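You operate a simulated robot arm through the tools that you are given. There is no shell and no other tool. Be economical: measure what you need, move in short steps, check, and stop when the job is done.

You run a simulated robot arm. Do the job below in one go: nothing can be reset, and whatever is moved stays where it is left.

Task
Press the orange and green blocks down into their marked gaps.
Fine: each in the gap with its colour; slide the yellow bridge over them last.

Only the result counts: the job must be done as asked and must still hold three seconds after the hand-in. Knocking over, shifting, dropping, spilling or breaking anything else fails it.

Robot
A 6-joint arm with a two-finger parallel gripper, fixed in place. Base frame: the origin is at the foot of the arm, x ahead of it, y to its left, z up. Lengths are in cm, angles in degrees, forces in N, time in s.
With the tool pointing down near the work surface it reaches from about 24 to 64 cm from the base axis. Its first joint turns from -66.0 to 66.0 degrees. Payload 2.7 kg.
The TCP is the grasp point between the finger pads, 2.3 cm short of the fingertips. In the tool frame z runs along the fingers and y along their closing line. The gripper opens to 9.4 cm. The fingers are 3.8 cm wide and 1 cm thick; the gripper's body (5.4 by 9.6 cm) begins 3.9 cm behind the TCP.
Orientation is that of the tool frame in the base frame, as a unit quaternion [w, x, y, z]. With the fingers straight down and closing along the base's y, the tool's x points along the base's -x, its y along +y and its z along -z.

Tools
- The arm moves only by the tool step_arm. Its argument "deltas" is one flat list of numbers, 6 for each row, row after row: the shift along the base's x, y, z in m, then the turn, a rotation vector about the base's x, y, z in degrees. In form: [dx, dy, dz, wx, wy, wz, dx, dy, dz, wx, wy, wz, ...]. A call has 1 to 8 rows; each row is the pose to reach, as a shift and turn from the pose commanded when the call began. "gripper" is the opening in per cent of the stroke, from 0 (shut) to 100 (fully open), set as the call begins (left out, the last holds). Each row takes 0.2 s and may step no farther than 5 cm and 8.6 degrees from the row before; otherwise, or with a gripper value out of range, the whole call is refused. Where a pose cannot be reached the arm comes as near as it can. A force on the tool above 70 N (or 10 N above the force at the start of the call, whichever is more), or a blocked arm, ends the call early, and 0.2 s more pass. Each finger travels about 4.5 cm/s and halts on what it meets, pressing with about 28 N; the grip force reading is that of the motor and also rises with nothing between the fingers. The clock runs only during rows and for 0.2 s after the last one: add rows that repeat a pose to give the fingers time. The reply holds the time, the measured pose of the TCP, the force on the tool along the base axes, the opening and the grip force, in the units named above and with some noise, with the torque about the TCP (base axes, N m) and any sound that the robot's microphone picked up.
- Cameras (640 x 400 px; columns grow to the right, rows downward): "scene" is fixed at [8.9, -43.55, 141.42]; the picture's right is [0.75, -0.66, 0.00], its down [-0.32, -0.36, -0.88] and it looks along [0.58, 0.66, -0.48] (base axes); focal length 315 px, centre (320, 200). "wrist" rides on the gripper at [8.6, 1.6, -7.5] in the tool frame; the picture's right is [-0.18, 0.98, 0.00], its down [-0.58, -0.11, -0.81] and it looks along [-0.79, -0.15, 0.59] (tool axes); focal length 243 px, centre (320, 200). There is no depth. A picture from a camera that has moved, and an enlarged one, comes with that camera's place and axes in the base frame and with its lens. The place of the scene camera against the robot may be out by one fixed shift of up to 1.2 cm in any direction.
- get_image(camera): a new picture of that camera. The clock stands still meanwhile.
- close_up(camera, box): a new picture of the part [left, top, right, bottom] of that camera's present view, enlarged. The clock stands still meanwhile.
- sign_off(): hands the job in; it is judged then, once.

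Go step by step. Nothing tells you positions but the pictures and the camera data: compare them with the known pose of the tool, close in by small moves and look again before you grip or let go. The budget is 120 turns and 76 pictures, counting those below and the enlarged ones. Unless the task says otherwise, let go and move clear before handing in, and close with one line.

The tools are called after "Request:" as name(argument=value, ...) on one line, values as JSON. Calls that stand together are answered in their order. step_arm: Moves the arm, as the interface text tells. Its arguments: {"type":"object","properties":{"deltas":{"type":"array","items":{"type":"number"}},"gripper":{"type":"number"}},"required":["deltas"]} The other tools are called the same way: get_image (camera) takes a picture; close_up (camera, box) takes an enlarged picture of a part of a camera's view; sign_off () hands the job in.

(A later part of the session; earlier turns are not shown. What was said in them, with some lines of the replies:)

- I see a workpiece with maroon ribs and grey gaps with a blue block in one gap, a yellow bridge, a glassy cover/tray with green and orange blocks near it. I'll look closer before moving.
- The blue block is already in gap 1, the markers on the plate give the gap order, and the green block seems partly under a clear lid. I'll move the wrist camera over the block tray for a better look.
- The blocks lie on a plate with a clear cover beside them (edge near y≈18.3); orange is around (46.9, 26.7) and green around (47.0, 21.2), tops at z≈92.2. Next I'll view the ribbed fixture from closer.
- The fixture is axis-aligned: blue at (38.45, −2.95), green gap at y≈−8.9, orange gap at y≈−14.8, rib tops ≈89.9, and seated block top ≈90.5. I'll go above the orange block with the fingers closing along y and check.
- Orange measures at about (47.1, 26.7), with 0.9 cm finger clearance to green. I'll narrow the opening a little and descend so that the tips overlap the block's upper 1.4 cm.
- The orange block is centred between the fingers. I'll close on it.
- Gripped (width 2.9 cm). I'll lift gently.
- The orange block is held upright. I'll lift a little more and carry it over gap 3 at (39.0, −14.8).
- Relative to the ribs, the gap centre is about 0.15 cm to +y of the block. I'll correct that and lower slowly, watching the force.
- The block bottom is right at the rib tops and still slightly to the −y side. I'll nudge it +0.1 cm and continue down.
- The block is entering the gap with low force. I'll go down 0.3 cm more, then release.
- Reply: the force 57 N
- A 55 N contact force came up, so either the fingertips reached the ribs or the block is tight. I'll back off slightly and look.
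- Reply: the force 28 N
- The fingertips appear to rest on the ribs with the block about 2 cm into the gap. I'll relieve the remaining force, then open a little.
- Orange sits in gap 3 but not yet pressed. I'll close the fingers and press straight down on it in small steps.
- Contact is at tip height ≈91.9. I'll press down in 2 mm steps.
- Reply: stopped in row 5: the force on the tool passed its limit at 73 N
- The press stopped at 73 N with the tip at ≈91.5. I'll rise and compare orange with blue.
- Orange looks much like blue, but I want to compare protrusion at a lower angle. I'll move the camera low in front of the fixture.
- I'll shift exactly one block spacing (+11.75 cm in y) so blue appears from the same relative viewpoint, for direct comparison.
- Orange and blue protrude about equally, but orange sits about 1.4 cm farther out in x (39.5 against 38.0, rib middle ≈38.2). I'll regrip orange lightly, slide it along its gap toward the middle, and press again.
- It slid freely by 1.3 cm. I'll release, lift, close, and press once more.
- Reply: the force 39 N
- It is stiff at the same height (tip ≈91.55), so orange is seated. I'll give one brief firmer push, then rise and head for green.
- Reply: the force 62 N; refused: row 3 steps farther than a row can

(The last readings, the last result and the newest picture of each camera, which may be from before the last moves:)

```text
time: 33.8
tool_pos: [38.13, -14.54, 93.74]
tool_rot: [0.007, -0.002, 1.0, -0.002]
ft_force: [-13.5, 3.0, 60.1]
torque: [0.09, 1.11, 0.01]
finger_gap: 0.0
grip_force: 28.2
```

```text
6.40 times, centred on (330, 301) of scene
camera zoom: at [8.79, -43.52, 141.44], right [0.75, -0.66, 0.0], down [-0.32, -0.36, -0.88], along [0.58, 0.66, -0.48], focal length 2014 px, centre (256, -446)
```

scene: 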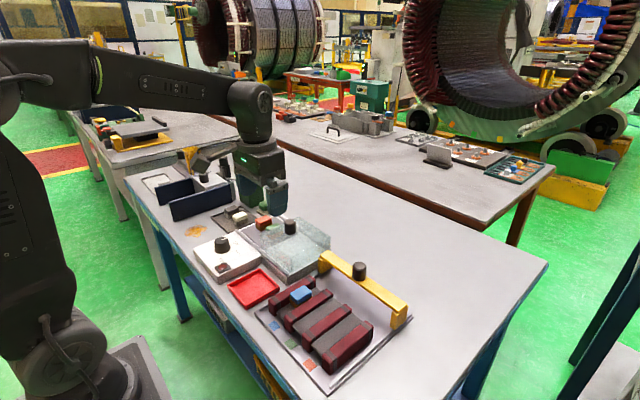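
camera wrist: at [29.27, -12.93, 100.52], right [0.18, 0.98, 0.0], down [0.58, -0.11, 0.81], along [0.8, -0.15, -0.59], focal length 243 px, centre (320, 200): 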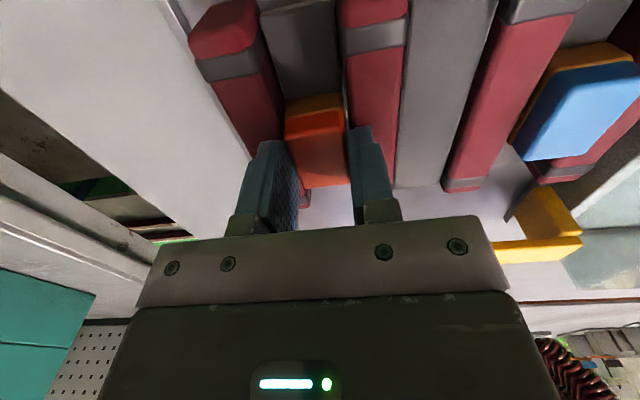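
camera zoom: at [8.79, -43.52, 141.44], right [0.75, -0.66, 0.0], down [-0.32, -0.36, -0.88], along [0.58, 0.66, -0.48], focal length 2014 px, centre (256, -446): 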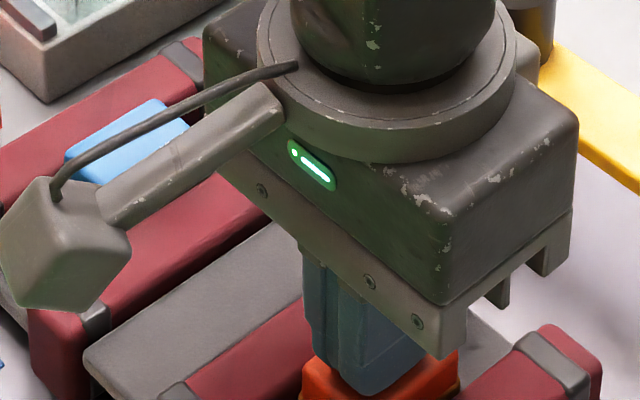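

Orange is seated. I'll rise clear first.

Request:
step_arm(deltas=[0, 0, 0.03, 0, 0, 0, 0, 0.02, 0.06, 0, 0, 0, 0.005, 0.05, 0.09, 0, 0, 0, 0.01, 0.09, 0.1, 0, 0, 0, 0.02, 0.135, 0.1, 0, 0, 0, 0.03, 0.18, 0.1, 0, 0, 0, 0.04, 0.225, 0.1, 0, 0, 0, 0.05, 0.27, 0.1, 0, 0, 0], gripper=75)

Request:
step_arm(deltas=[0.005, 0.015, 0, 0, 0, -8, 0.01, 0.03, 0, 0, 0, -16, 0.015, 0.045, 0, 0, 0, -24, 0.02, 0.06, 0, 0, 0, -32, 0.025, 0.07, 0, 0, 0, -40, 0.03, 0.08, 0, 0, 0, -48, 0.035, 0.087, 0, 0, 0, -56, 0.04, 0.087, 0, 0, 0, -64])

Request:
step_arm(deltas=[0, 0, 0, 0, 0, -8, 0, 0, 0, 0, 0, -16, 0, 0, 0, 0, 0, -24, 0, 0, 0, 0, 0, -26, 0, 0, 0, 0, 0, -26])

Request:
get_image(camera="wrist")

Request:
get_image(camera="scene")

```text
time: 35.6
tool_pos: [43.09, 12.6, 103.4]
tool_rot: [0.004, -0.001, 1.0, 0.0]
ft_force: [-0.7, -0.5, 0.2]
torque: [0.01, 0.01, -0.04]
finger_gap: 7.05
grip_force: 0.1
```

```text
time: 37.4
tool_pos: [46.91, 21.18, 103.43]
tool_rot: [0.002, 0.53, 0.848, -0.003]
ft_force: [0.6, 0.2, -0.6]
torque: [0.0, 0.02, 0.01]
finger_gap: 7.08
grip_force: 0.1
```

```text
time: 38.6
tool_pos: [46.93, 21.26, 103.39]
tool_rot: [0.002, 0.707, 0.708, -0.003]
ft_force: [0.0, 0.1, -0.4]
torque: [0.01, -0.02, 0.01]
finger_gap: 7.07
grip_force: 0.0
```

```text
34 pictures are left
camera wrist: at [48.6, 29.85, 110.9], right [0.98, -0.18, 0.0], down [-0.11, -0.58, 0.81], along [-0.15, -0.8, -0.59], focal length 243 px, centre (320, 200)
```

wrist: 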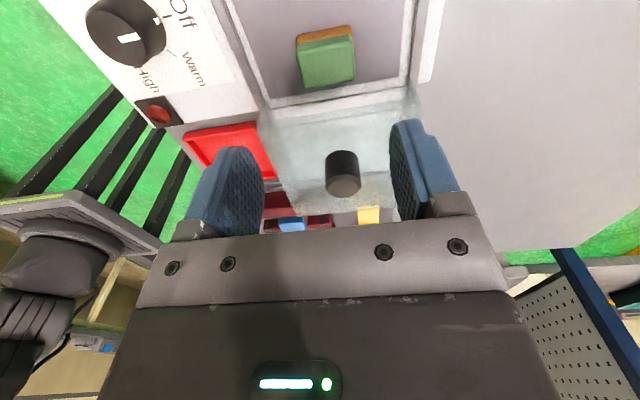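

```text
33 pictures are left
```

scene: 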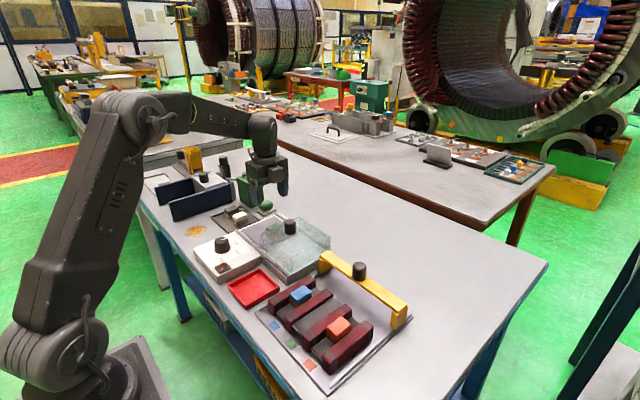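

Request:
close_up(camera="wrist", box=[250, 10, 410, 110])

```text
4.00 times, centred on (330, 60) of wrist
camera zoom: at [48.6, 29.85, 110.9], right [0.98, -0.18, 0.0], down [-0.11, -0.58, 0.81], along [-0.15, -0.8, -0.59], focal length 970 px, centre (280, 760)
```

zoom: 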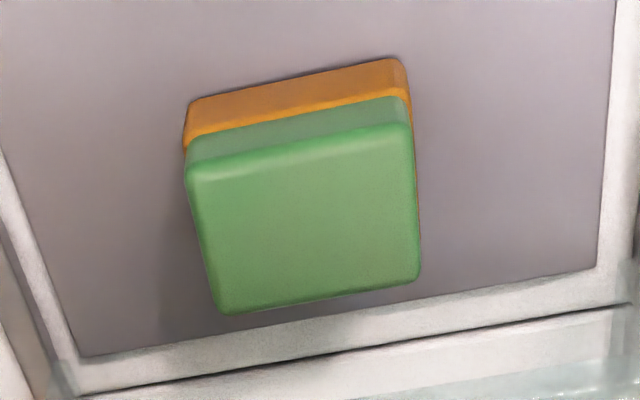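

Green's centre is (47.5, 21.1), aligned with the axes. I'll move over it, keeping the fingers clear of the cover, narrow the opening to about 5.6 cm and descend.

Request:
step_arm(deltas=[0.006, 0.001, -0.03, 0, 0, 0, 0.006, 0.001, -0.06, 0, 0, 0, 0.006, 0.001, -0.08, 0, 0, 0, 0.006, 0.001, -0.08, 0, 0, 0], gripper=60)

Request:
get_image(camera="wrist")

Request:
close_up(camera="scene", box=[220, 170, 348, 250])

```text
time: 39.6
tool_pos: [47.59, 21.25, 95.37]
tool_rot: [0.002, 0.707, 0.708, -0.003]
ft_force: [-0.6, -0.4, 0.5]
torque: [-0.03, 0.02, 0.0]
finger_gap: 5.64
grip_force: 0.1
```

```text
31 pictures are left
camera wrist: at [49.18, 29.89, 102.89], right [0.98, -0.18, 0.0], down [-0.11, -0.58, 0.81], along [-0.15, -0.8, -0.59], focal length 243 px, centre (320, 200)
```

wrist: 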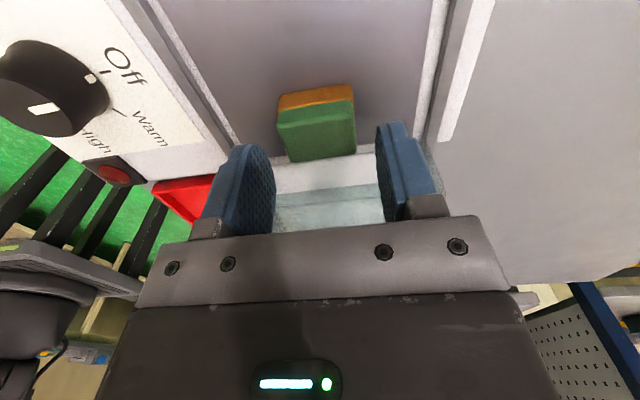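

```text
5.00 times, centred on (284, 210) of scene
camera zoom: at [8.9, -43.55, 141.42], right [0.75, -0.66, 0.0], down [-0.32, -0.36, -0.88], along [0.58, 0.66, -0.48], focal length 1573 px, centre (500, 150)
```

zoom: 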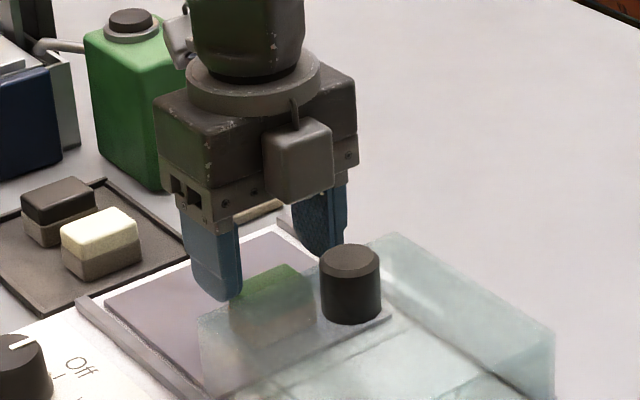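

A box on the gripper's −y side will come near the cover's knob, but its projection stays clear. I'll shift 0.2 cm to +y and descend in two stages to be safe.

Request:
step_arm(deltas=[0, 0.002, 0, 0, 0, 0, 0, 0.002, -0.006, 0, 0, 0, 0, 0.002, -0.012, 0, 0, 0, 0, 0.002, -0.012, 0, 0, 0])

Request:
close_up(camera="scene", box=[240, 180, 320, 230])

```text
time: 40.6
tool_pos: [47.6, 21.47, 94.13]
tool_rot: [0.002, 0.707, 0.707, -0.004]
ft_force: [-0.8, -0.1, -0.9]
torque: [0.02, -0.02, 0.02]
finger_gap: 5.62
grip_force: 0.1
```

```text
8.00 times, centred on (280, 205) of scene
camera zoom: at [8.9, -43.55, 141.42], right [0.75, -0.66, 0.0], down [-0.32, -0.36, -0.88], along [0.58, 0.66, -0.48], focal length 2517 px, centre (640, 160)
```

zoom: 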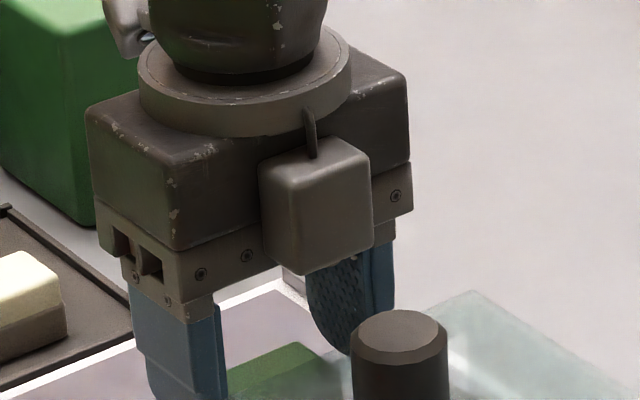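

There is ample clearance. I'll descend to grasp height and close.

Request:
step_arm(deltas=[0, 0, -0.004, 0, 0, 0, 0, 0, -0.0085, 0, 0, 0, 0, 0, -0.0085, 0, 0, 0])

Request:
step_arm(deltas=[0, 0, 0, 0, 0, 0, 0, 0, 0, 0, 0, 0, 0, 0, 0, 0, 0, 0], gripper=0)

Request:
step_arm(deltas=[0, 0, 0.01, 0, 0, 0, 0, 0, 0.03, 0, 0, 0, 0, 0, 0.06, 0, 0, 0, 0, 0, 0.1, 0, 0, 0, 0, 0, 0.11, 0, 0, 0, 0, 0, 0.11, 0, 0, 0])

Request:
get_image(camera="wrist")

```text
time: 41.4
tool_pos: [47.69, 21.53, 93.34]
tool_rot: [0.002, 0.706, 0.708, -0.002]
ft_force: [-0.2, -0.7, 0.5]
torque: [-0.01, -0.01, 0.02]
finger_gap: 5.68
grip_force: 0.1
```

```text
time: 42.2
tool_pos: [47.77, 21.53, 93.22]
tool_rot: [0.002, 0.707, 0.708, -0.004]
ft_force: [-0.1, -0.4, 0.5]
torque: [-0.02, 0.02, -0.02]
finger_gap: 4.1
grip_force: 28.2
```

```text
time: 43.6
tool_pos: [47.56, 21.52, 104.21]
tool_rot: [0.002, 0.706, 0.708, -0.003]
ft_force: [-0.4, -0.6, -0.2]
torque: [-0.03, 0.02, -0.03]
finger_gap: 4.13
grip_force: 27.7
```

```text
28 pictures are left
camera wrist: at [49.19, 30.14, 111.9], right [0.98, -0.18, 0.0], down [-0.11, -0.58, 0.81], along [-0.15, -0.8, -0.59], focal length 243 px, centre (320, 200)
```

wrist: 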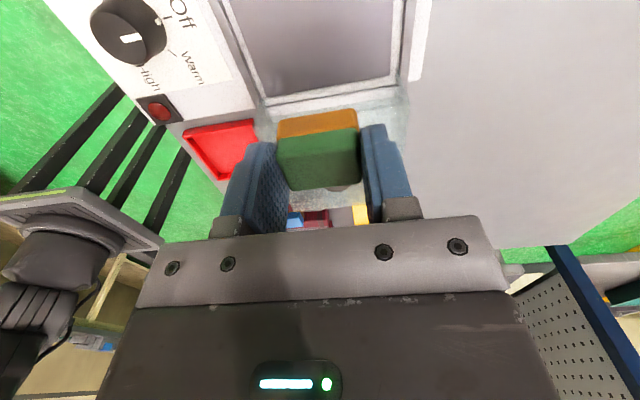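

Green is held by its ends. I'll carry it over gap 2 and check the alignment.

Request:
step_arm(deltas=[-0.0135, -0.0425, 0, 0, 0, 0, -0.027, -0.085, 0, 0, 0, 0, -0.0405, -0.1275, 0, 0, 0, 0, -0.054, -0.17, 0, 0, 0, 0, -0.0675, -0.2125, 0, 0, 0, 0, -0.081, -0.255, 0, 0, 0, 0, -0.0946, -0.297, 0, 0, 0, 0, -0.0946, -0.297, -0.04, 0, 0, 0])

Request:
step_arm(deltas=[0, 0, -0.02, 0, 0, 0, 0, 0, -0.04, 0, 0, 0, 0, 0, -0.04, 0, 0, 0])

Request:
get_image(camera="wrist")

Request:
close_up(camera="wrist", box=[220, 60, 420, 185])

Request:
close_up(camera="scene", box=[270, 250, 398, 330])

```text
time: 45.4
tool_pos: [38.05, -8.13, 100.34]
tool_rot: [0.004, 0.706, 0.708, -0.003]
ft_force: [0.0, -0.2, 0.0]
torque: [0.01, -0.01, -0.02]
finger_gap: 4.14
grip_force: 27.7
```

```text
time: 46.2
tool_pos: [38.13, -8.15, 96.44]
tool_rot: [0.003, 0.706, 0.708, -0.002]
ft_force: [-0.2, 0.2, -0.9]
torque: [0.0, -0.01, 0.03]
finger_gap: 4.11
grip_force: 28.2
```

```text
27 pictures are left
camera wrist: at [39.7, 0.49, 103.87], right [0.98, -0.18, 0.0], down [-0.11, -0.58, 0.81], along [-0.15, -0.8, -0.59], focal length 243 px, centre (320, 200)
```

wrist: 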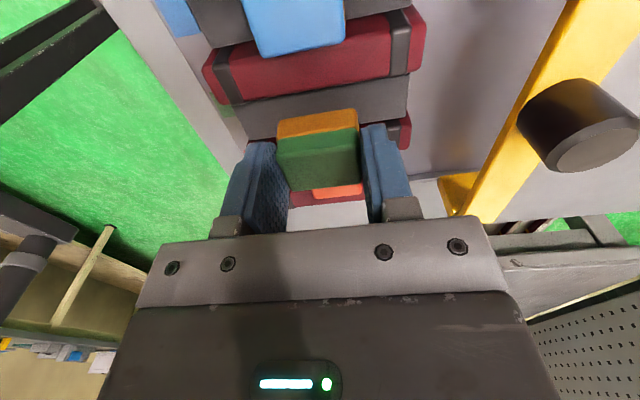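

```text
3.20 times, centred on (320, 122) of wrist
camera zoom: at [39.7, 0.49, 103.87], right [0.98, -0.18, 0.0], down [-0.11, -0.58, 0.81], along [-0.15, -0.8, -0.59], focal length 776 px, centre (320, 448)
```

zoom: 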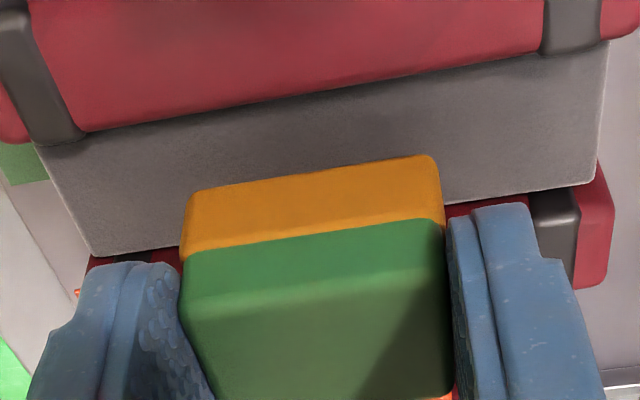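

```text
5.00 times, centred on (334, 290) of scene
camera zoom: at [8.9, -43.55, 141.42], right [0.75, -0.66, 0.0], down [-0.32, -0.36, -0.88], along [0.58, 0.66, -0.48], focal length 1573 px, centre (250, -250)
```

zoom: 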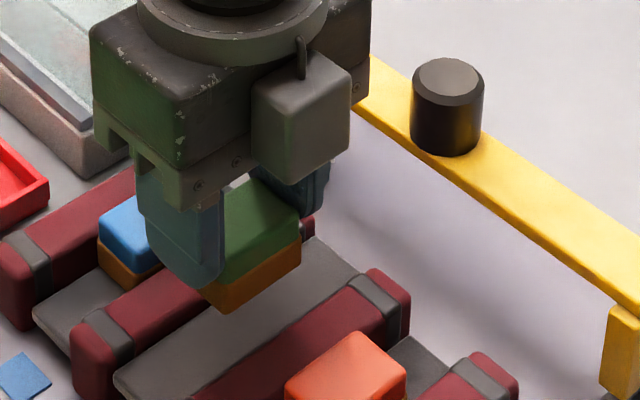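

Green's lower edge is about 0.1–0.2 cm too far to −y relative to gap 2. I'll nudge it and lower until its bottom is just at rib-top height, then check.

Request:
step_arm(deltas=[0, 0.0015, -0.01, 0, 0, 0, 0, 0.0015, -0.015, 0, 0, 0, 0, 0.0015, -0.015, 0, 0, 0])

Request:
close_up(camera="wrist", box=[220, 60, 420, 185])

Request:
close_up(camera="scene", box=[286, 270, 366, 320])

```text
time: 47.0
tool_pos: [38.14, -8.01, 94.72]
tool_rot: [0.002, 0.706, 0.708, -0.002]
ft_force: [0.7, -1.0, -0.7]
torque: [-0.04, -0.01, -0.03]
finger_gap: 4.1
grip_force: 28.0
```

```text
3.20 times, centred on (320, 122) of wrist
camera zoom: at [39.7, 0.59, 102.35], right [0.98, -0.18, 0.0], down [-0.11, -0.58, 0.81], along [-0.15, -0.8, -0.59], focal length 776 px, centre (320, 448)
```

zoom: 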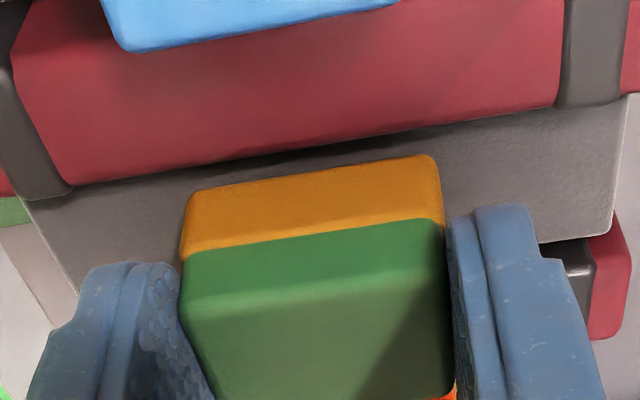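

```text
8.00 times, centred on (326, 295) of scene
camera zoom: at [8.9, -43.55, 141.42], right [0.75, -0.66, 0.0], down [-0.32, -0.36, -0.88], along [0.58, 0.66, -0.48], focal length 2517 px, centre (272, -560)
```

zoom: 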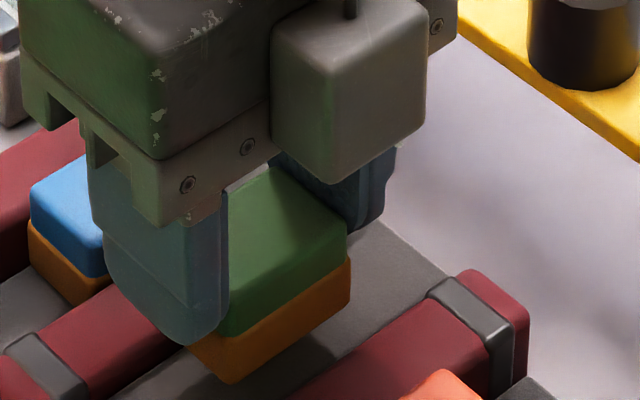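

The block's bottom is actually still about 1.1 cm above the ribs, because the block is shorter than I first assumed, so the parallax misled me. I'll shift it back 0.3 cm to −y, lower 0.8 cm and recheck.

Request:
step_arm(deltas=[0, -0.003, 0, 0, 0, 0, 0, -0.003, -0.004, 0, 0, 0, 0, -0.003, -0.008, 0, 0, 0, 0, -0.003, -0.008, 0, 0, 0])

Request:
close_up(camera="wrist", box=[220, 60, 420, 185])

Request:
close_up(camera="scene", box=[286, 270, 366, 320])

```text
time: 48.0
tool_pos: [38.18, -8.29, 93.92]
tool_rot: [0.0, 0.706, 0.708, -0.002]
ft_force: [1.0, -0.7, -0.5]
torque: [0.01, -0.02, -0.01]
finger_gap: 4.11
grip_force: 28.3
```

```text
3.20 times, centred on (320, 122) of wrist
camera zoom: at [39.69, 0.28, 101.56], right [0.98, -0.18, 0.0], down [-0.11, -0.58, 0.81], along [-0.15, -0.8, -0.59], focal length 776 px, centre (320, 448)
```

zoom: 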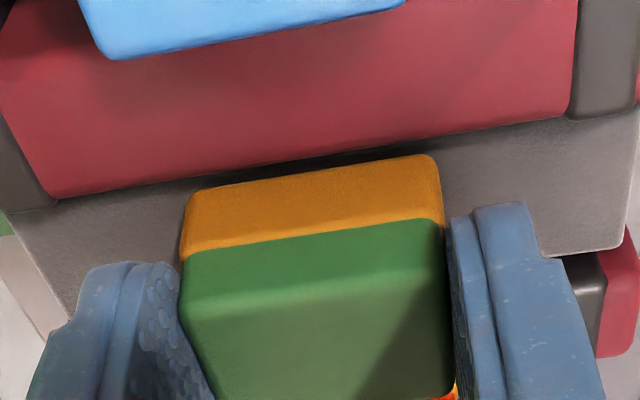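

```text
8.00 times, centred on (326, 295) of scene
camera zoom: at [8.9, -43.55, 141.42], right [0.75, -0.66, 0.0], down [-0.32, -0.36, -0.88], along [0.58, 0.66, -0.48], focal length 2517 px, centre (272, -560)
```

zoom: 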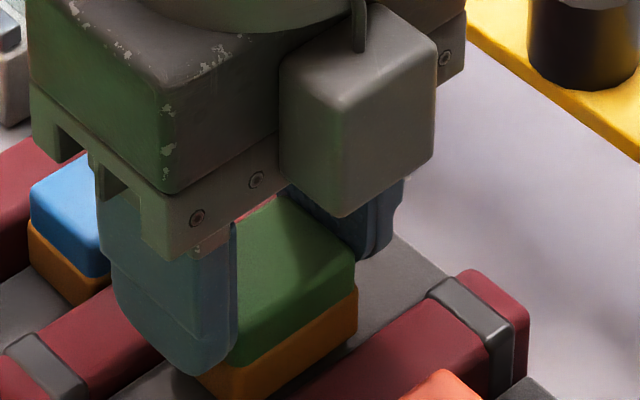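

It now looks centred to within a millimetre. I'll lower slowly to just above finger contact with the ribs.

Request:
step_arm(deltas=[0, -0.0005, -0.003, 0, 0, 0, 0, -0.0005, -0.006, 0, 0, 0, 0, -0.0005, -0.009, 0, 0, 0, 0, -0.0005, -0.0105, 0, 0, 0, 0, -0.0005, -0.0105, 0, 0, 0])

Request:
close_up(camera="wrist", box=[220, 60, 420, 185])

Request:
close_up(camera="scene", box=[286, 270, 366, 320])

```text
time: 49.2
tool_pos: [38.11, -8.5, 93.07]
tool_rot: [0.003, 0.707, 0.708, -0.003]
ft_force: [-0.4, -0.2, 2.0]
torque: [-0.04, -0.03, 0.01]
finger_gap: 4.13
grip_force: 28.8
```

```text
3.20 times, centred on (320, 122) of wrist
camera zoom: at [39.74, 0.23, 100.51], right [0.98, -0.18, 0.0], down [-0.11, -0.58, 0.81], along [-0.15, -0.8, -0.59], focal length 776 px, centre (320, 448)
```

zoom: 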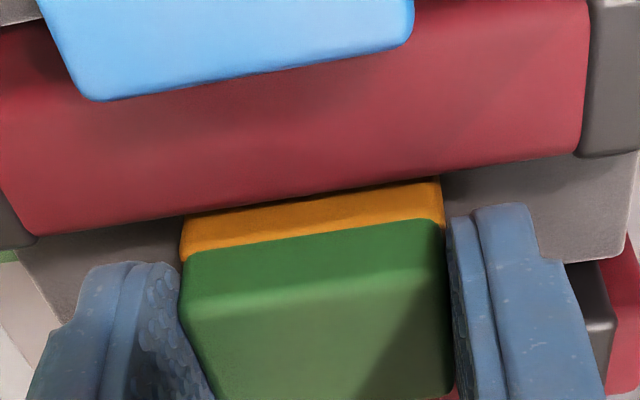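

```text
8.00 times, centred on (326, 295) of scene
camera zoom: at [8.9, -43.55, 141.42], right [0.75, -0.66, 0.0], down [-0.32, -0.36, -0.88], along [0.58, 0.66, -0.48], focal length 2517 px, centre (272, -560)
```

zoom: 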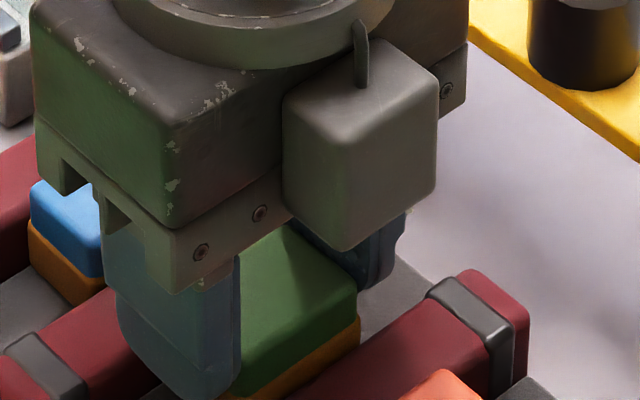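

Green has entered gap 2. I'll release, rise, close and press.

Request:
step_arm(deltas=[0, 0, 0, 0, 0, 0, 0, 0, 0, 0, 0, 0, 0, 0, 0.015, 0, 0, 0, 0, 0, 0.03, 0, 0, 0], gripper=56)

Request:
step_arm(deltas=[0, -0.003, 0, 0, 0, 0, 0, -0.003, 0, 0, 0, 0, 0, -0.003, 0, 0, 0, 0, 0, -0.003, -0.01, 0, 0, 0, 0, -0.003, -0.016, 0, 0, 0], gripper=0)

Request:
close_up(camera="scene", box=[280, 260, 376, 320])

```text
time: 50.2
tool_pos: [38.11, -8.45, 96.04]
tool_rot: [0.002, 0.706, 0.708, -0.002]
ft_force: [-0.9, 0.2, -0.3]
torque: [0.01, 0.03, 0.01]
finger_gap: 5.27
grip_force: 0.2
```

```text
time: 51.4
tool_pos: [38.1, -8.66, 94.3]
tool_rot: [0.001, 0.707, 0.707, -0.002]
ft_force: [-0.8, 0.6, 0.8]
torque: [0.01, 0.0, -0.02]
finger_gap: 0.0
grip_force: 28.1
```

```text
6.67 times, centred on (328, 290) of scene
camera zoom: at [8.9, -43.55, 141.42], right [0.75, -0.66, 0.0], down [-0.32, -0.36, -0.88], along [0.58, 0.66, -0.48], focal length 2098 px, centre (267, -400)
```

zoom: 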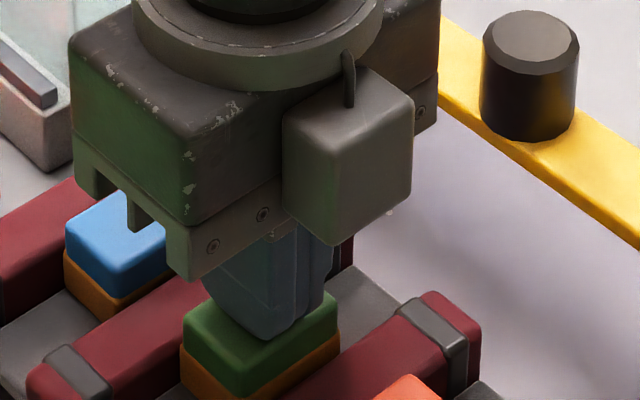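

Request:
step_arm(deltas=[0, 0, -0.002, 0, 0, 0, 0, 0, -0.004, 0, 0, 0, 0, 0, -0.006, 0, 0, 0, 0, 0, -0.008, 0, 0, 0, 0, 0, -0.009, 0, 0, 0])

```text
time: 52.6
tool_pos: [38.24, -8.63, 93.8]
tool_rot: [0.004, 0.706, 0.708, 0.0]
ft_force: [-15.7, 2.3, 53.2]
torque: [0.28, 0.38, 0.01]
finger_gap: 0.0
grip_force: 28.4
```

Green is seated at the same height as orange (tip ≈91.5). I'll rise and look at all three blocks and the bridge.

Request:
step_arm(deltas=[0, 0, 0.03, 0, 0, 0, 0, 0, 0.07, 0, 0, 0, 0, 0.03, 0.1, 0, 0, 0, 0, 0.07, 0.11, 0, 0, 0, 0, 0.11, 0.11, 0, 0, 0, 0, 0.12, 0.11, 0, 0, 0])

Request:
close_up(camera="scene", box=[270, 250, 430, 350])

Request:
get_image(camera="wrist")

```text
time: 54.0
tool_pos: [38.16, 3.4, 104.43]
tool_rot: [0.001, 0.707, 0.708, -0.002]
ft_force: [0.6, -0.6, 0.7]
torque: [0.04, 0.0, -0.04]
finger_gap: 0.0
grip_force: 27.9
```

```text
4.00 times, centred on (350, 300) of scene
camera zoom: at [8.9, -43.55, 141.42], right [0.75, -0.66, 0.0], down [-0.32, -0.36, -0.88], along [0.58, 0.66, -0.48], focal length 1258 px, centre (200, -200)
```

zoom: 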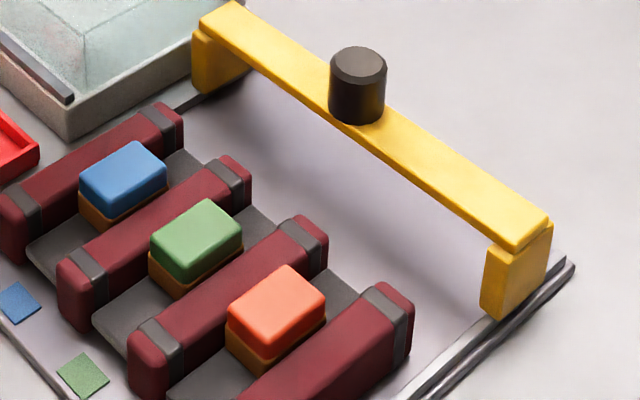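

```text
16 pictures are left
camera wrist: at [39.74, 12.01, 112.03], right [0.98, -0.18, 0.0], down [-0.11, -0.58, 0.81], along [-0.15, -0.8, -0.59], focal length 243 px, centre (320, 200)
```

wrist: 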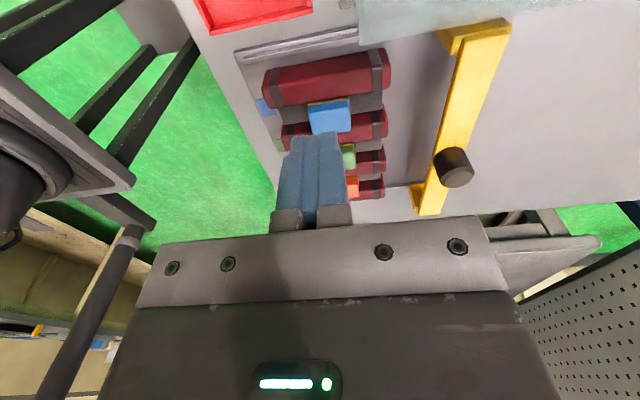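

All three blocks are level and in line. The bridge knob is at about (50.2, −8.95) with its top at z≈95; I'll go above it with the fingers open and check.

Request:
step_arm(deltas=[0.03, -0.03, 0, 0, 0, 0, 0.06, -0.06, 0, 0, 0, 0, 0.09, -0.09, 0, 0, 0, 0, 0.12, -0.1235, 0, 0, 0, 0, 0.12, -0.1235, -0.035, 0, 0, 0, 0.12, -0.1235, -0.045, 0, 0, 0, 0.12, -0.1235, -0.045, 0, 0, 0], gripper=58)

Request:
get_image(camera="wrist")

Request:
close_up(camera="scene", box=[300, 230, 428, 310])

```text
time: 55.6
tool_pos: [50.13, -8.96, 99.93]
tool_rot: [0.002, 0.707, 0.708, -0.002]
ft_force: [0.1, -0.5, 0.2]
torque: [-0.02, 0.0, 0.02]
finger_gap: 5.43
grip_force: 0.0
```

```text
15 pictures are left
camera wrist: at [51.81, -0.36, 107.54], right [0.98, -0.18, 0.0], down [-0.11, -0.58, 0.81], along [-0.15, -0.8, -0.59], focal length 243 px, centre (320, 200)
```

wrist: 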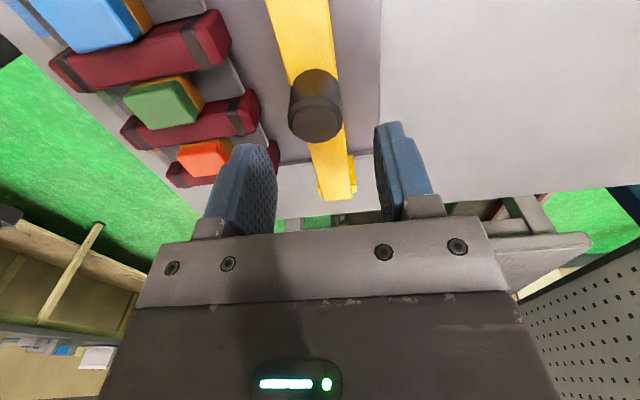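

```text
5.00 times, centred on (364, 270) of scene
camera zoom: at [8.9, -43.55, 141.42], right [0.75, -0.66, 0.0], down [-0.32, -0.36, -0.88], along [0.58, 0.66, -0.48], focal length 1573 px, centre (100, -150)
```

zoom: 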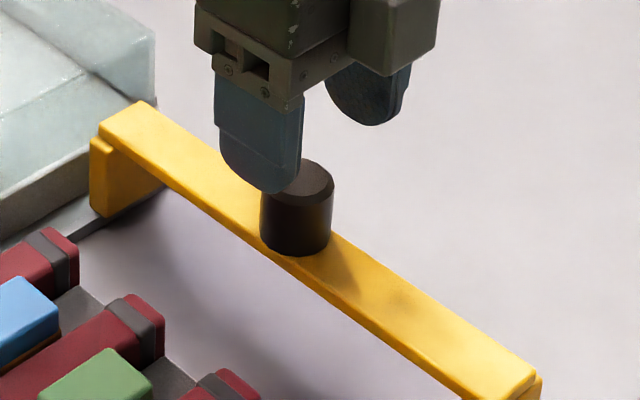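

The knob is centred at about (50.0, −9.05). I'll descend around it, tips staying above the beam.

Request:
step_arm(deltas=[-0.001, -0.001, -0.02, 0, 0, 0, -0.001, -0.001, -0.035, 0, 0, 0, -0.001, -0.001, -0.043, 0, 0, 0, -0.001, -0.001, -0.043, 0, 0, 0])

Request:
close_up(camera="scene", box=[300, 230, 428, 310])

```text
time: 56.6
tool_pos: [50.13, -9.21, 95.62]
tool_rot: [0.002, 0.707, 0.707, -0.003]
ft_force: [0.8, 0.1, -0.2]
torque: [-0.01, -0.01, -0.01]
finger_gap: 5.46
grip_force: 0.0
```

```text
5.00 times, centred on (364, 270) of scene
camera zoom: at [8.9, -43.55, 141.42], right [0.75, -0.66, 0.0], down [-0.32, -0.36, -0.88], along [0.58, 0.66, -0.48], focal length 1573 px, centre (100, -150)
```

zoom: 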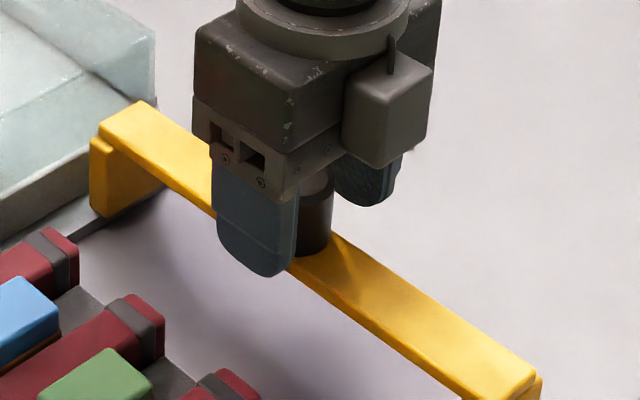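

The knob is between the fingers. I'll close on it.

Request:
step_arm(deltas=[0, 0, 0, 0, 0, 0, 0, 0, 0, 0, 0, 0, 0, 0, 0, 0, 0, 0, 0, 0, 0, 0, 0, 0], gripper=0)

Request:
step_arm(deltas=[-0.003, 0, 0, 0, 0, 0, -0.006, 0, 0, 0, 0, 0, -0.01, 0, 0, 0, 0, 0, -0.014, 0, 0, 0, 0, 0, -0.018, 0, 0, 0, 0, 0, -0.02, 0, 0, 0, 0, 0])

Request:
close_up(camera="scene", box=[270, 230, 430, 330])

```text
time: 57.6
tool_pos: [49.93, -9.1, 95.7]
tool_rot: [0.0, 0.706, 0.708, -0.003]
ft_force: [-10.3, 0.7, 1.6]
torque: [-0.15, -0.16, 0.01]
finger_gap: 3.1
grip_force: 44.6
```

```text
time: 59.0
tool_pos: [48.09, -9.22, 95.62]
tool_rot: [0.002, 0.707, 0.707, -0.003]
ft_force: [1.5, -7.1, -4.5]
torque: [0.62, 0.05, -0.09]
finger_gap: 3.11
grip_force: 45.2
```

```text
4.00 times, centred on (350, 280) of scene
camera zoom: at [8.91, -43.58, 141.41], right [0.75, -0.66, 0.0], down [-0.32, -0.36, -0.88], along [0.58, 0.66, -0.48], focal length 1258 px, centre (200, -120)
```

zoom: 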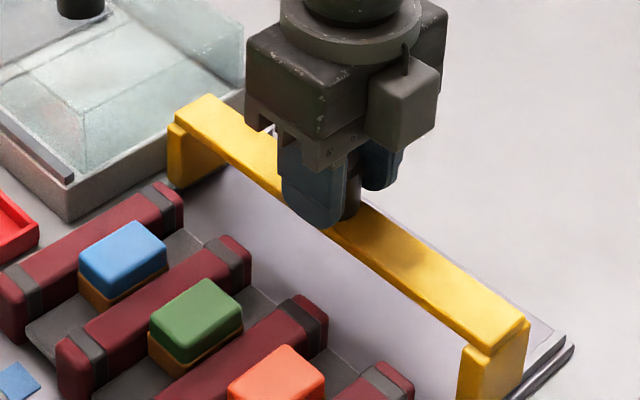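

The bridge slides cleanly on its rails. I'll keep going.

Request:
step_arm(deltas=[-0.005, 0, 0, 0, 0, 0, -0.01, 0, 0, 0, 0, 0, -0.015, 0, 0, 0, 0, 0, -0.02, 0, 0, 0, 0, 0, -0.025, 0, 0, 0, 0, 0, -0.03, 0, 0, 0, 0, 0, -0.035, 0, 0, 0, 0, 0, -0.04, 0, 0, 0, 0, 0])

Request:
close_up(camera="scene", box=[270, 230, 430, 330])

```text
time: 60.8
tool_pos: [44.0, -9.25, 95.67]
tool_rot: [0.003, 0.707, 0.708, -0.002]
ft_force: [0.9, -7.0, -6.7]
torque: [-0.81, -0.44, -0.26]
finger_gap: 3.11
grip_force: 45.3
```

```text
4.00 times, centred on (350, 280) of scene
camera zoom: at [8.91, -43.57, 141.41], right [0.75, -0.66, 0.0], down [-0.32, -0.36, -0.88], along [0.58, 0.66, -0.48], focal length 1258 px, centre (200, -120)
```

zoom: 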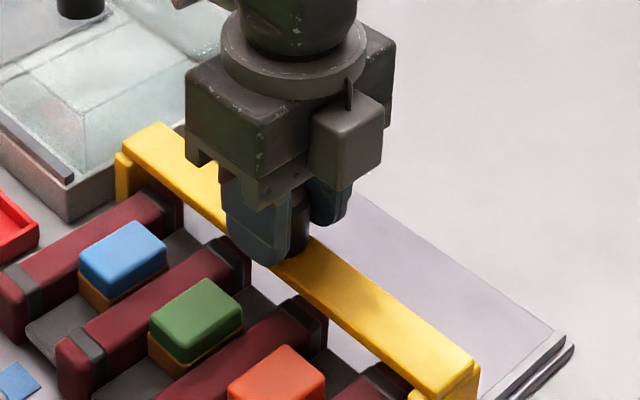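

Next is the critical pass over the blocks, so I'll take smaller steps and check the force.

Request:
step_arm(deltas=[-0.004, 0, 0, 0, 0, 0, -0.008, 0, 0, 0, 0, 0, -0.012, 0, 0, 0, 0, 0, -0.016, 0, 0, 0, 0, 0, -0.019, 0, 0, 0, 0, 0])

Request:
step_arm(deltas=[-0.002, 0, 0, 0, 0, 0, -0.004, 0, 0, 0, 0, 0, -0.006, 0, 0, 0, 0, 0])

Request:
close_up(camera="scene", box=[270, 240, 398, 320])

```text
time: 62.0
tool_pos: [42.19, -9.24, 95.74]
tool_rot: [0.002, 0.707, 0.708, -0.003]
ft_force: [1.5, -16.7, -9.1]
torque: [0.14, -0.17, 0.19]
finger_gap: 3.1
grip_force: 44.9
```

```text
time: 62.8
tool_pos: [41.61, -9.26, 95.64]
tool_rot: [0.001, 0.707, 0.707, -0.003]
ft_force: [0.4, -19.1, -7.4]
torque: [-0.03, 0.18, 0.04]
finger_gap: 3.12
grip_force: 44.8
```

```text
5.00 times, centred on (334, 280) of scene
camera zoom: at [8.91, -43.61, 141.4], right [0.75, -0.66, 0.0], down [-0.32, -0.36, -0.88], along [0.58, 0.66, -0.48], focal length 1573 px, centre (250, -200)
```

zoom: 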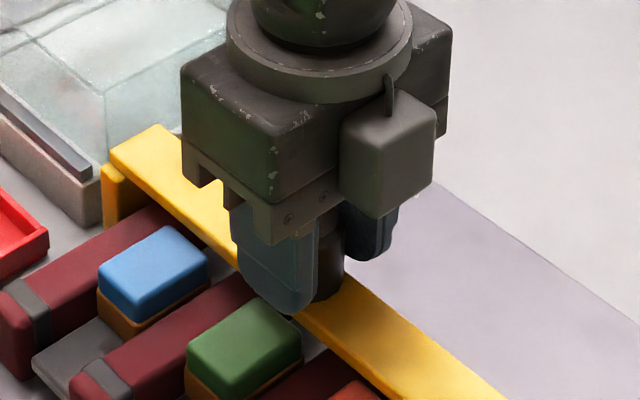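

A sideways force is building up, because the rails run slightly toward −y. I'll follow it with a small −y correction and carry on.

Request:
step_arm(deltas=[0, -0.001, 0, 0, 0, 0, -0.001, -0.002, 0, 0, 0, 0])

Request:
step_arm(deltas=[-0.003, 0, 0, 0, 0, 0, -0.006, -0.0003, 0, 0, 0, 0, -0.009, -0.0005, 0, 0, 0, 0])

```text
time: 63.4
tool_pos: [41.44, -9.11, 95.61]
tool_rot: [0.002, 0.706, 0.708, -0.002]
ft_force: [1.8, 1.7, -5.6]
torque: [-1.39, -0.08, -0.17]
finger_gap: 3.09
grip_force: 44.7
```

```text
time: 64.2
tool_pos: [40.59, -9.23, 95.69]
tool_rot: [-0.001, 0.706, 0.708, -0.002]
ft_force: [0.6, 21.7, -8.8]
torque: [-0.57, -0.54, 0.09]
finger_gap: 3.09
grip_force: 45.3
```

Request:
step_arm(deltas=[-0.002, 0.001, 0, 0, 0, 0, -0.004, 0.001, 0, 0, 0, 0, -0.007, 0.001, 0, 0, 0, 0])

Request:
close_up(camera="scene", box=[270, 240, 398, 320])

```text
time: 65.0
tool_pos: [39.77, -9.26, 95.68]
tool_rot: [0.002, 0.707, 0.707, -0.002]
ft_force: [0.7, 21.7, -7.9]
torque: [0.69, -0.14, 0.03]
finger_gap: 3.11
grip_force: 45.2
```

```text
5.00 times, centred on (334, 280) of scene
camera zoom: at [8.91, -43.5, 141.44], right [0.75, -0.66, 0.0], down [-0.32, -0.36, -0.88], along [0.58, 0.66, -0.48], focal length 1573 px, centre (250, -200)
```

zoom: 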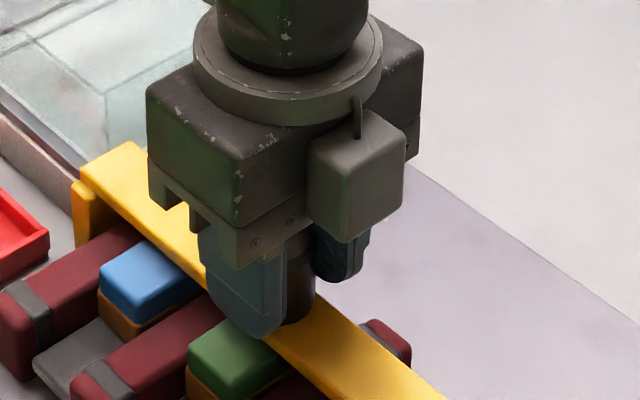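

The beam is passing freely over the blocks. I'll finish the last 1.6 cm so that it is centred on them.

Request:
step_arm(deltas=[-0.003, 0.001, 0, 0, 0, 0, -0.006, 0.001, 0, 0, 0, 0, -0.009, 0.001, 0, 0, 0, 0, -0.012, 0.001, 0, 0, 0, 0, -0.016, 0.001, 0, 0, 0, 0, -0.016, 0.001, 0, 0, 0, 0])

Request:
get_image(camera="wrist")

Request:
close_up(camera="scene", box=[270, 250, 398, 330])

```text
time: 66.4
tool_pos: [38.18, -9.19, 95.58]
tool_rot: [0.003, 0.707, 0.708, -0.003]
ft_force: [1.5, 10.3, -5.7]
torque: [0.79, -0.14, -0.4]
finger_gap: 3.14
grip_force: 44.5
```

```text
8 pictures are left
camera wrist: at [39.84, -0.57, 103.2], right [0.98, -0.18, 0.0], down [-0.11, -0.58, 0.81], along [-0.15, -0.8, -0.59], focal length 243 px, centre (320, 200)
```

wrist: 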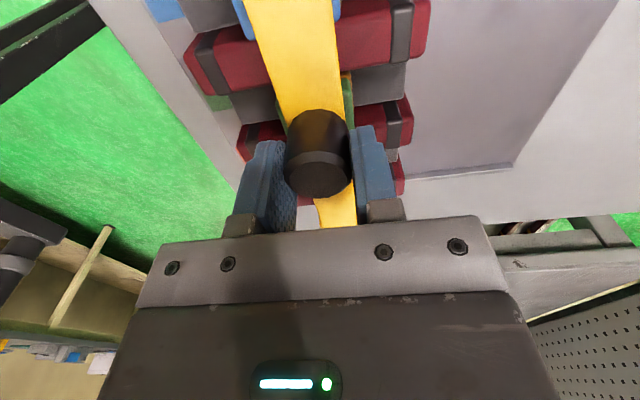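

```text
5.00 times, centred on (334, 290) of scene
camera zoom: at [8.91, -43.53, 141.43], right [0.75, -0.66, 0.0], down [-0.32, -0.36, -0.88], along [0.58, 0.66, -0.48], focal length 1573 px, centre (250, -250)
```

zoom: 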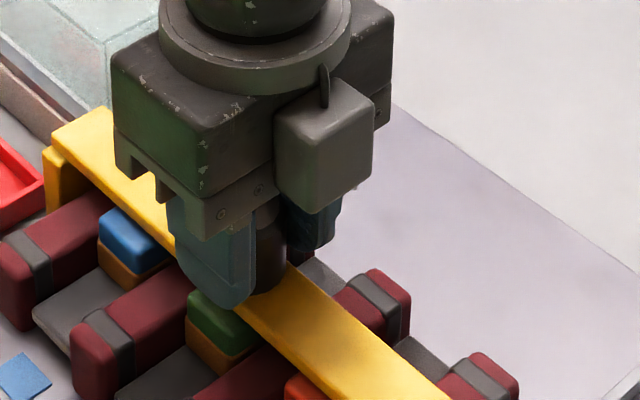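

The beam is centred over all three blocks. I'll relax the sideways load, release the knob and lift straight up.

Request:
step_arm(deltas=[0, 0.0006, -0.0004, 0, 0, 0, 0, 0.0006, -0.0004, 0, 0, 0])

Request:
step_arm(deltas=[0, 0, 0, 0, 0, 0, 0, 0, 0, 0, 0, 0, 0, 0, 0, 0, 0, 0, 0, 0, 0.01, 0, 0, 0, 0, 0, 0.03, 0, 0, 0, 0, 0, 0.07, 0, 0, 0, 0, 0, 0.1, 0, 0, 0], gripper=55)

Request:
step_arm(deltas=[0, 0.04, 0.02, 0, 0, 0, 0, 0.08, 0.04, 0, 0, 0, 0, 0.12, 0.05, 0, 0, 0, 0, 0.16, 0.05, 0, 0, 0, 0, 0.2, 0.05, 0, 0, 0, 0, 0.2, 0.05, 0, 0, 0])

Request:
close_up(camera="scene", box=[250, 240, 410, 340])

Request:
get_image(camera="scene")

```text
time: 67.0
tool_pos: [38.27, -9.14, 95.62]
tool_rot: [0.002, 0.706, 0.708, -0.002]
ft_force: [-1.0, 2.0, 1.5]
torque: [1.23, 0.18, -0.11]
finger_gap: 3.09
grip_force: 44.7
```

```text
time: 68.6
tool_pos: [38.22, -9.11, 105.53]
tool_rot: [0.001, 0.707, 0.708, -0.003]
ft_force: [-0.1, -0.1, -1.0]
torque: [0.05, -0.01, -0.01]
finger_gap: 5.17
grip_force: 0.0
```

```text
time: 70.0
tool_pos: [38.09, 10.93, 110.56]
tool_rot: [0.001, 0.706, 0.708, -0.003]
ft_force: [0.0, 0.1, -0.1]
torque: [0.01, 0.03, 0.03]
finger_gap: 5.17
grip_force: 0.0
```

```text
4.00 times, centred on (330, 290) of scene
camera zoom: at [8.9, -43.55, 141.42], right [0.75, -0.66, 0.0], down [-0.32, -0.36, -0.88], along [0.58, 0.66, -0.48], focal length 1258 px, centre (280, -160)
```

zoom: 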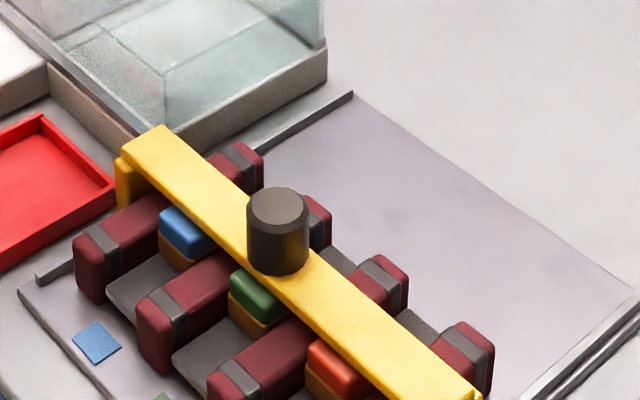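

```text
5 pictures are left
```

scene: 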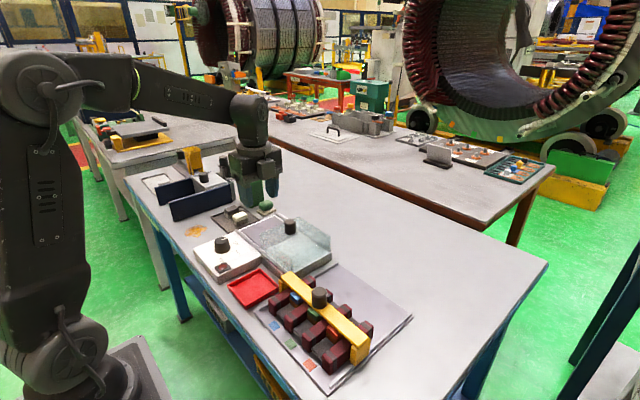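

The green, orange and blue blocks sit in their gaps, the bridge stands centred over them, and the arm is clear with nothing else disturbed. I'm handing in.

Request:
sign_off()

```text
The job is handed in.
```

The orange and green blocks are pressed down into their marked gaps, and the yellow bridge was slid over all three blocks last; the arm is clear and the job is handed in.
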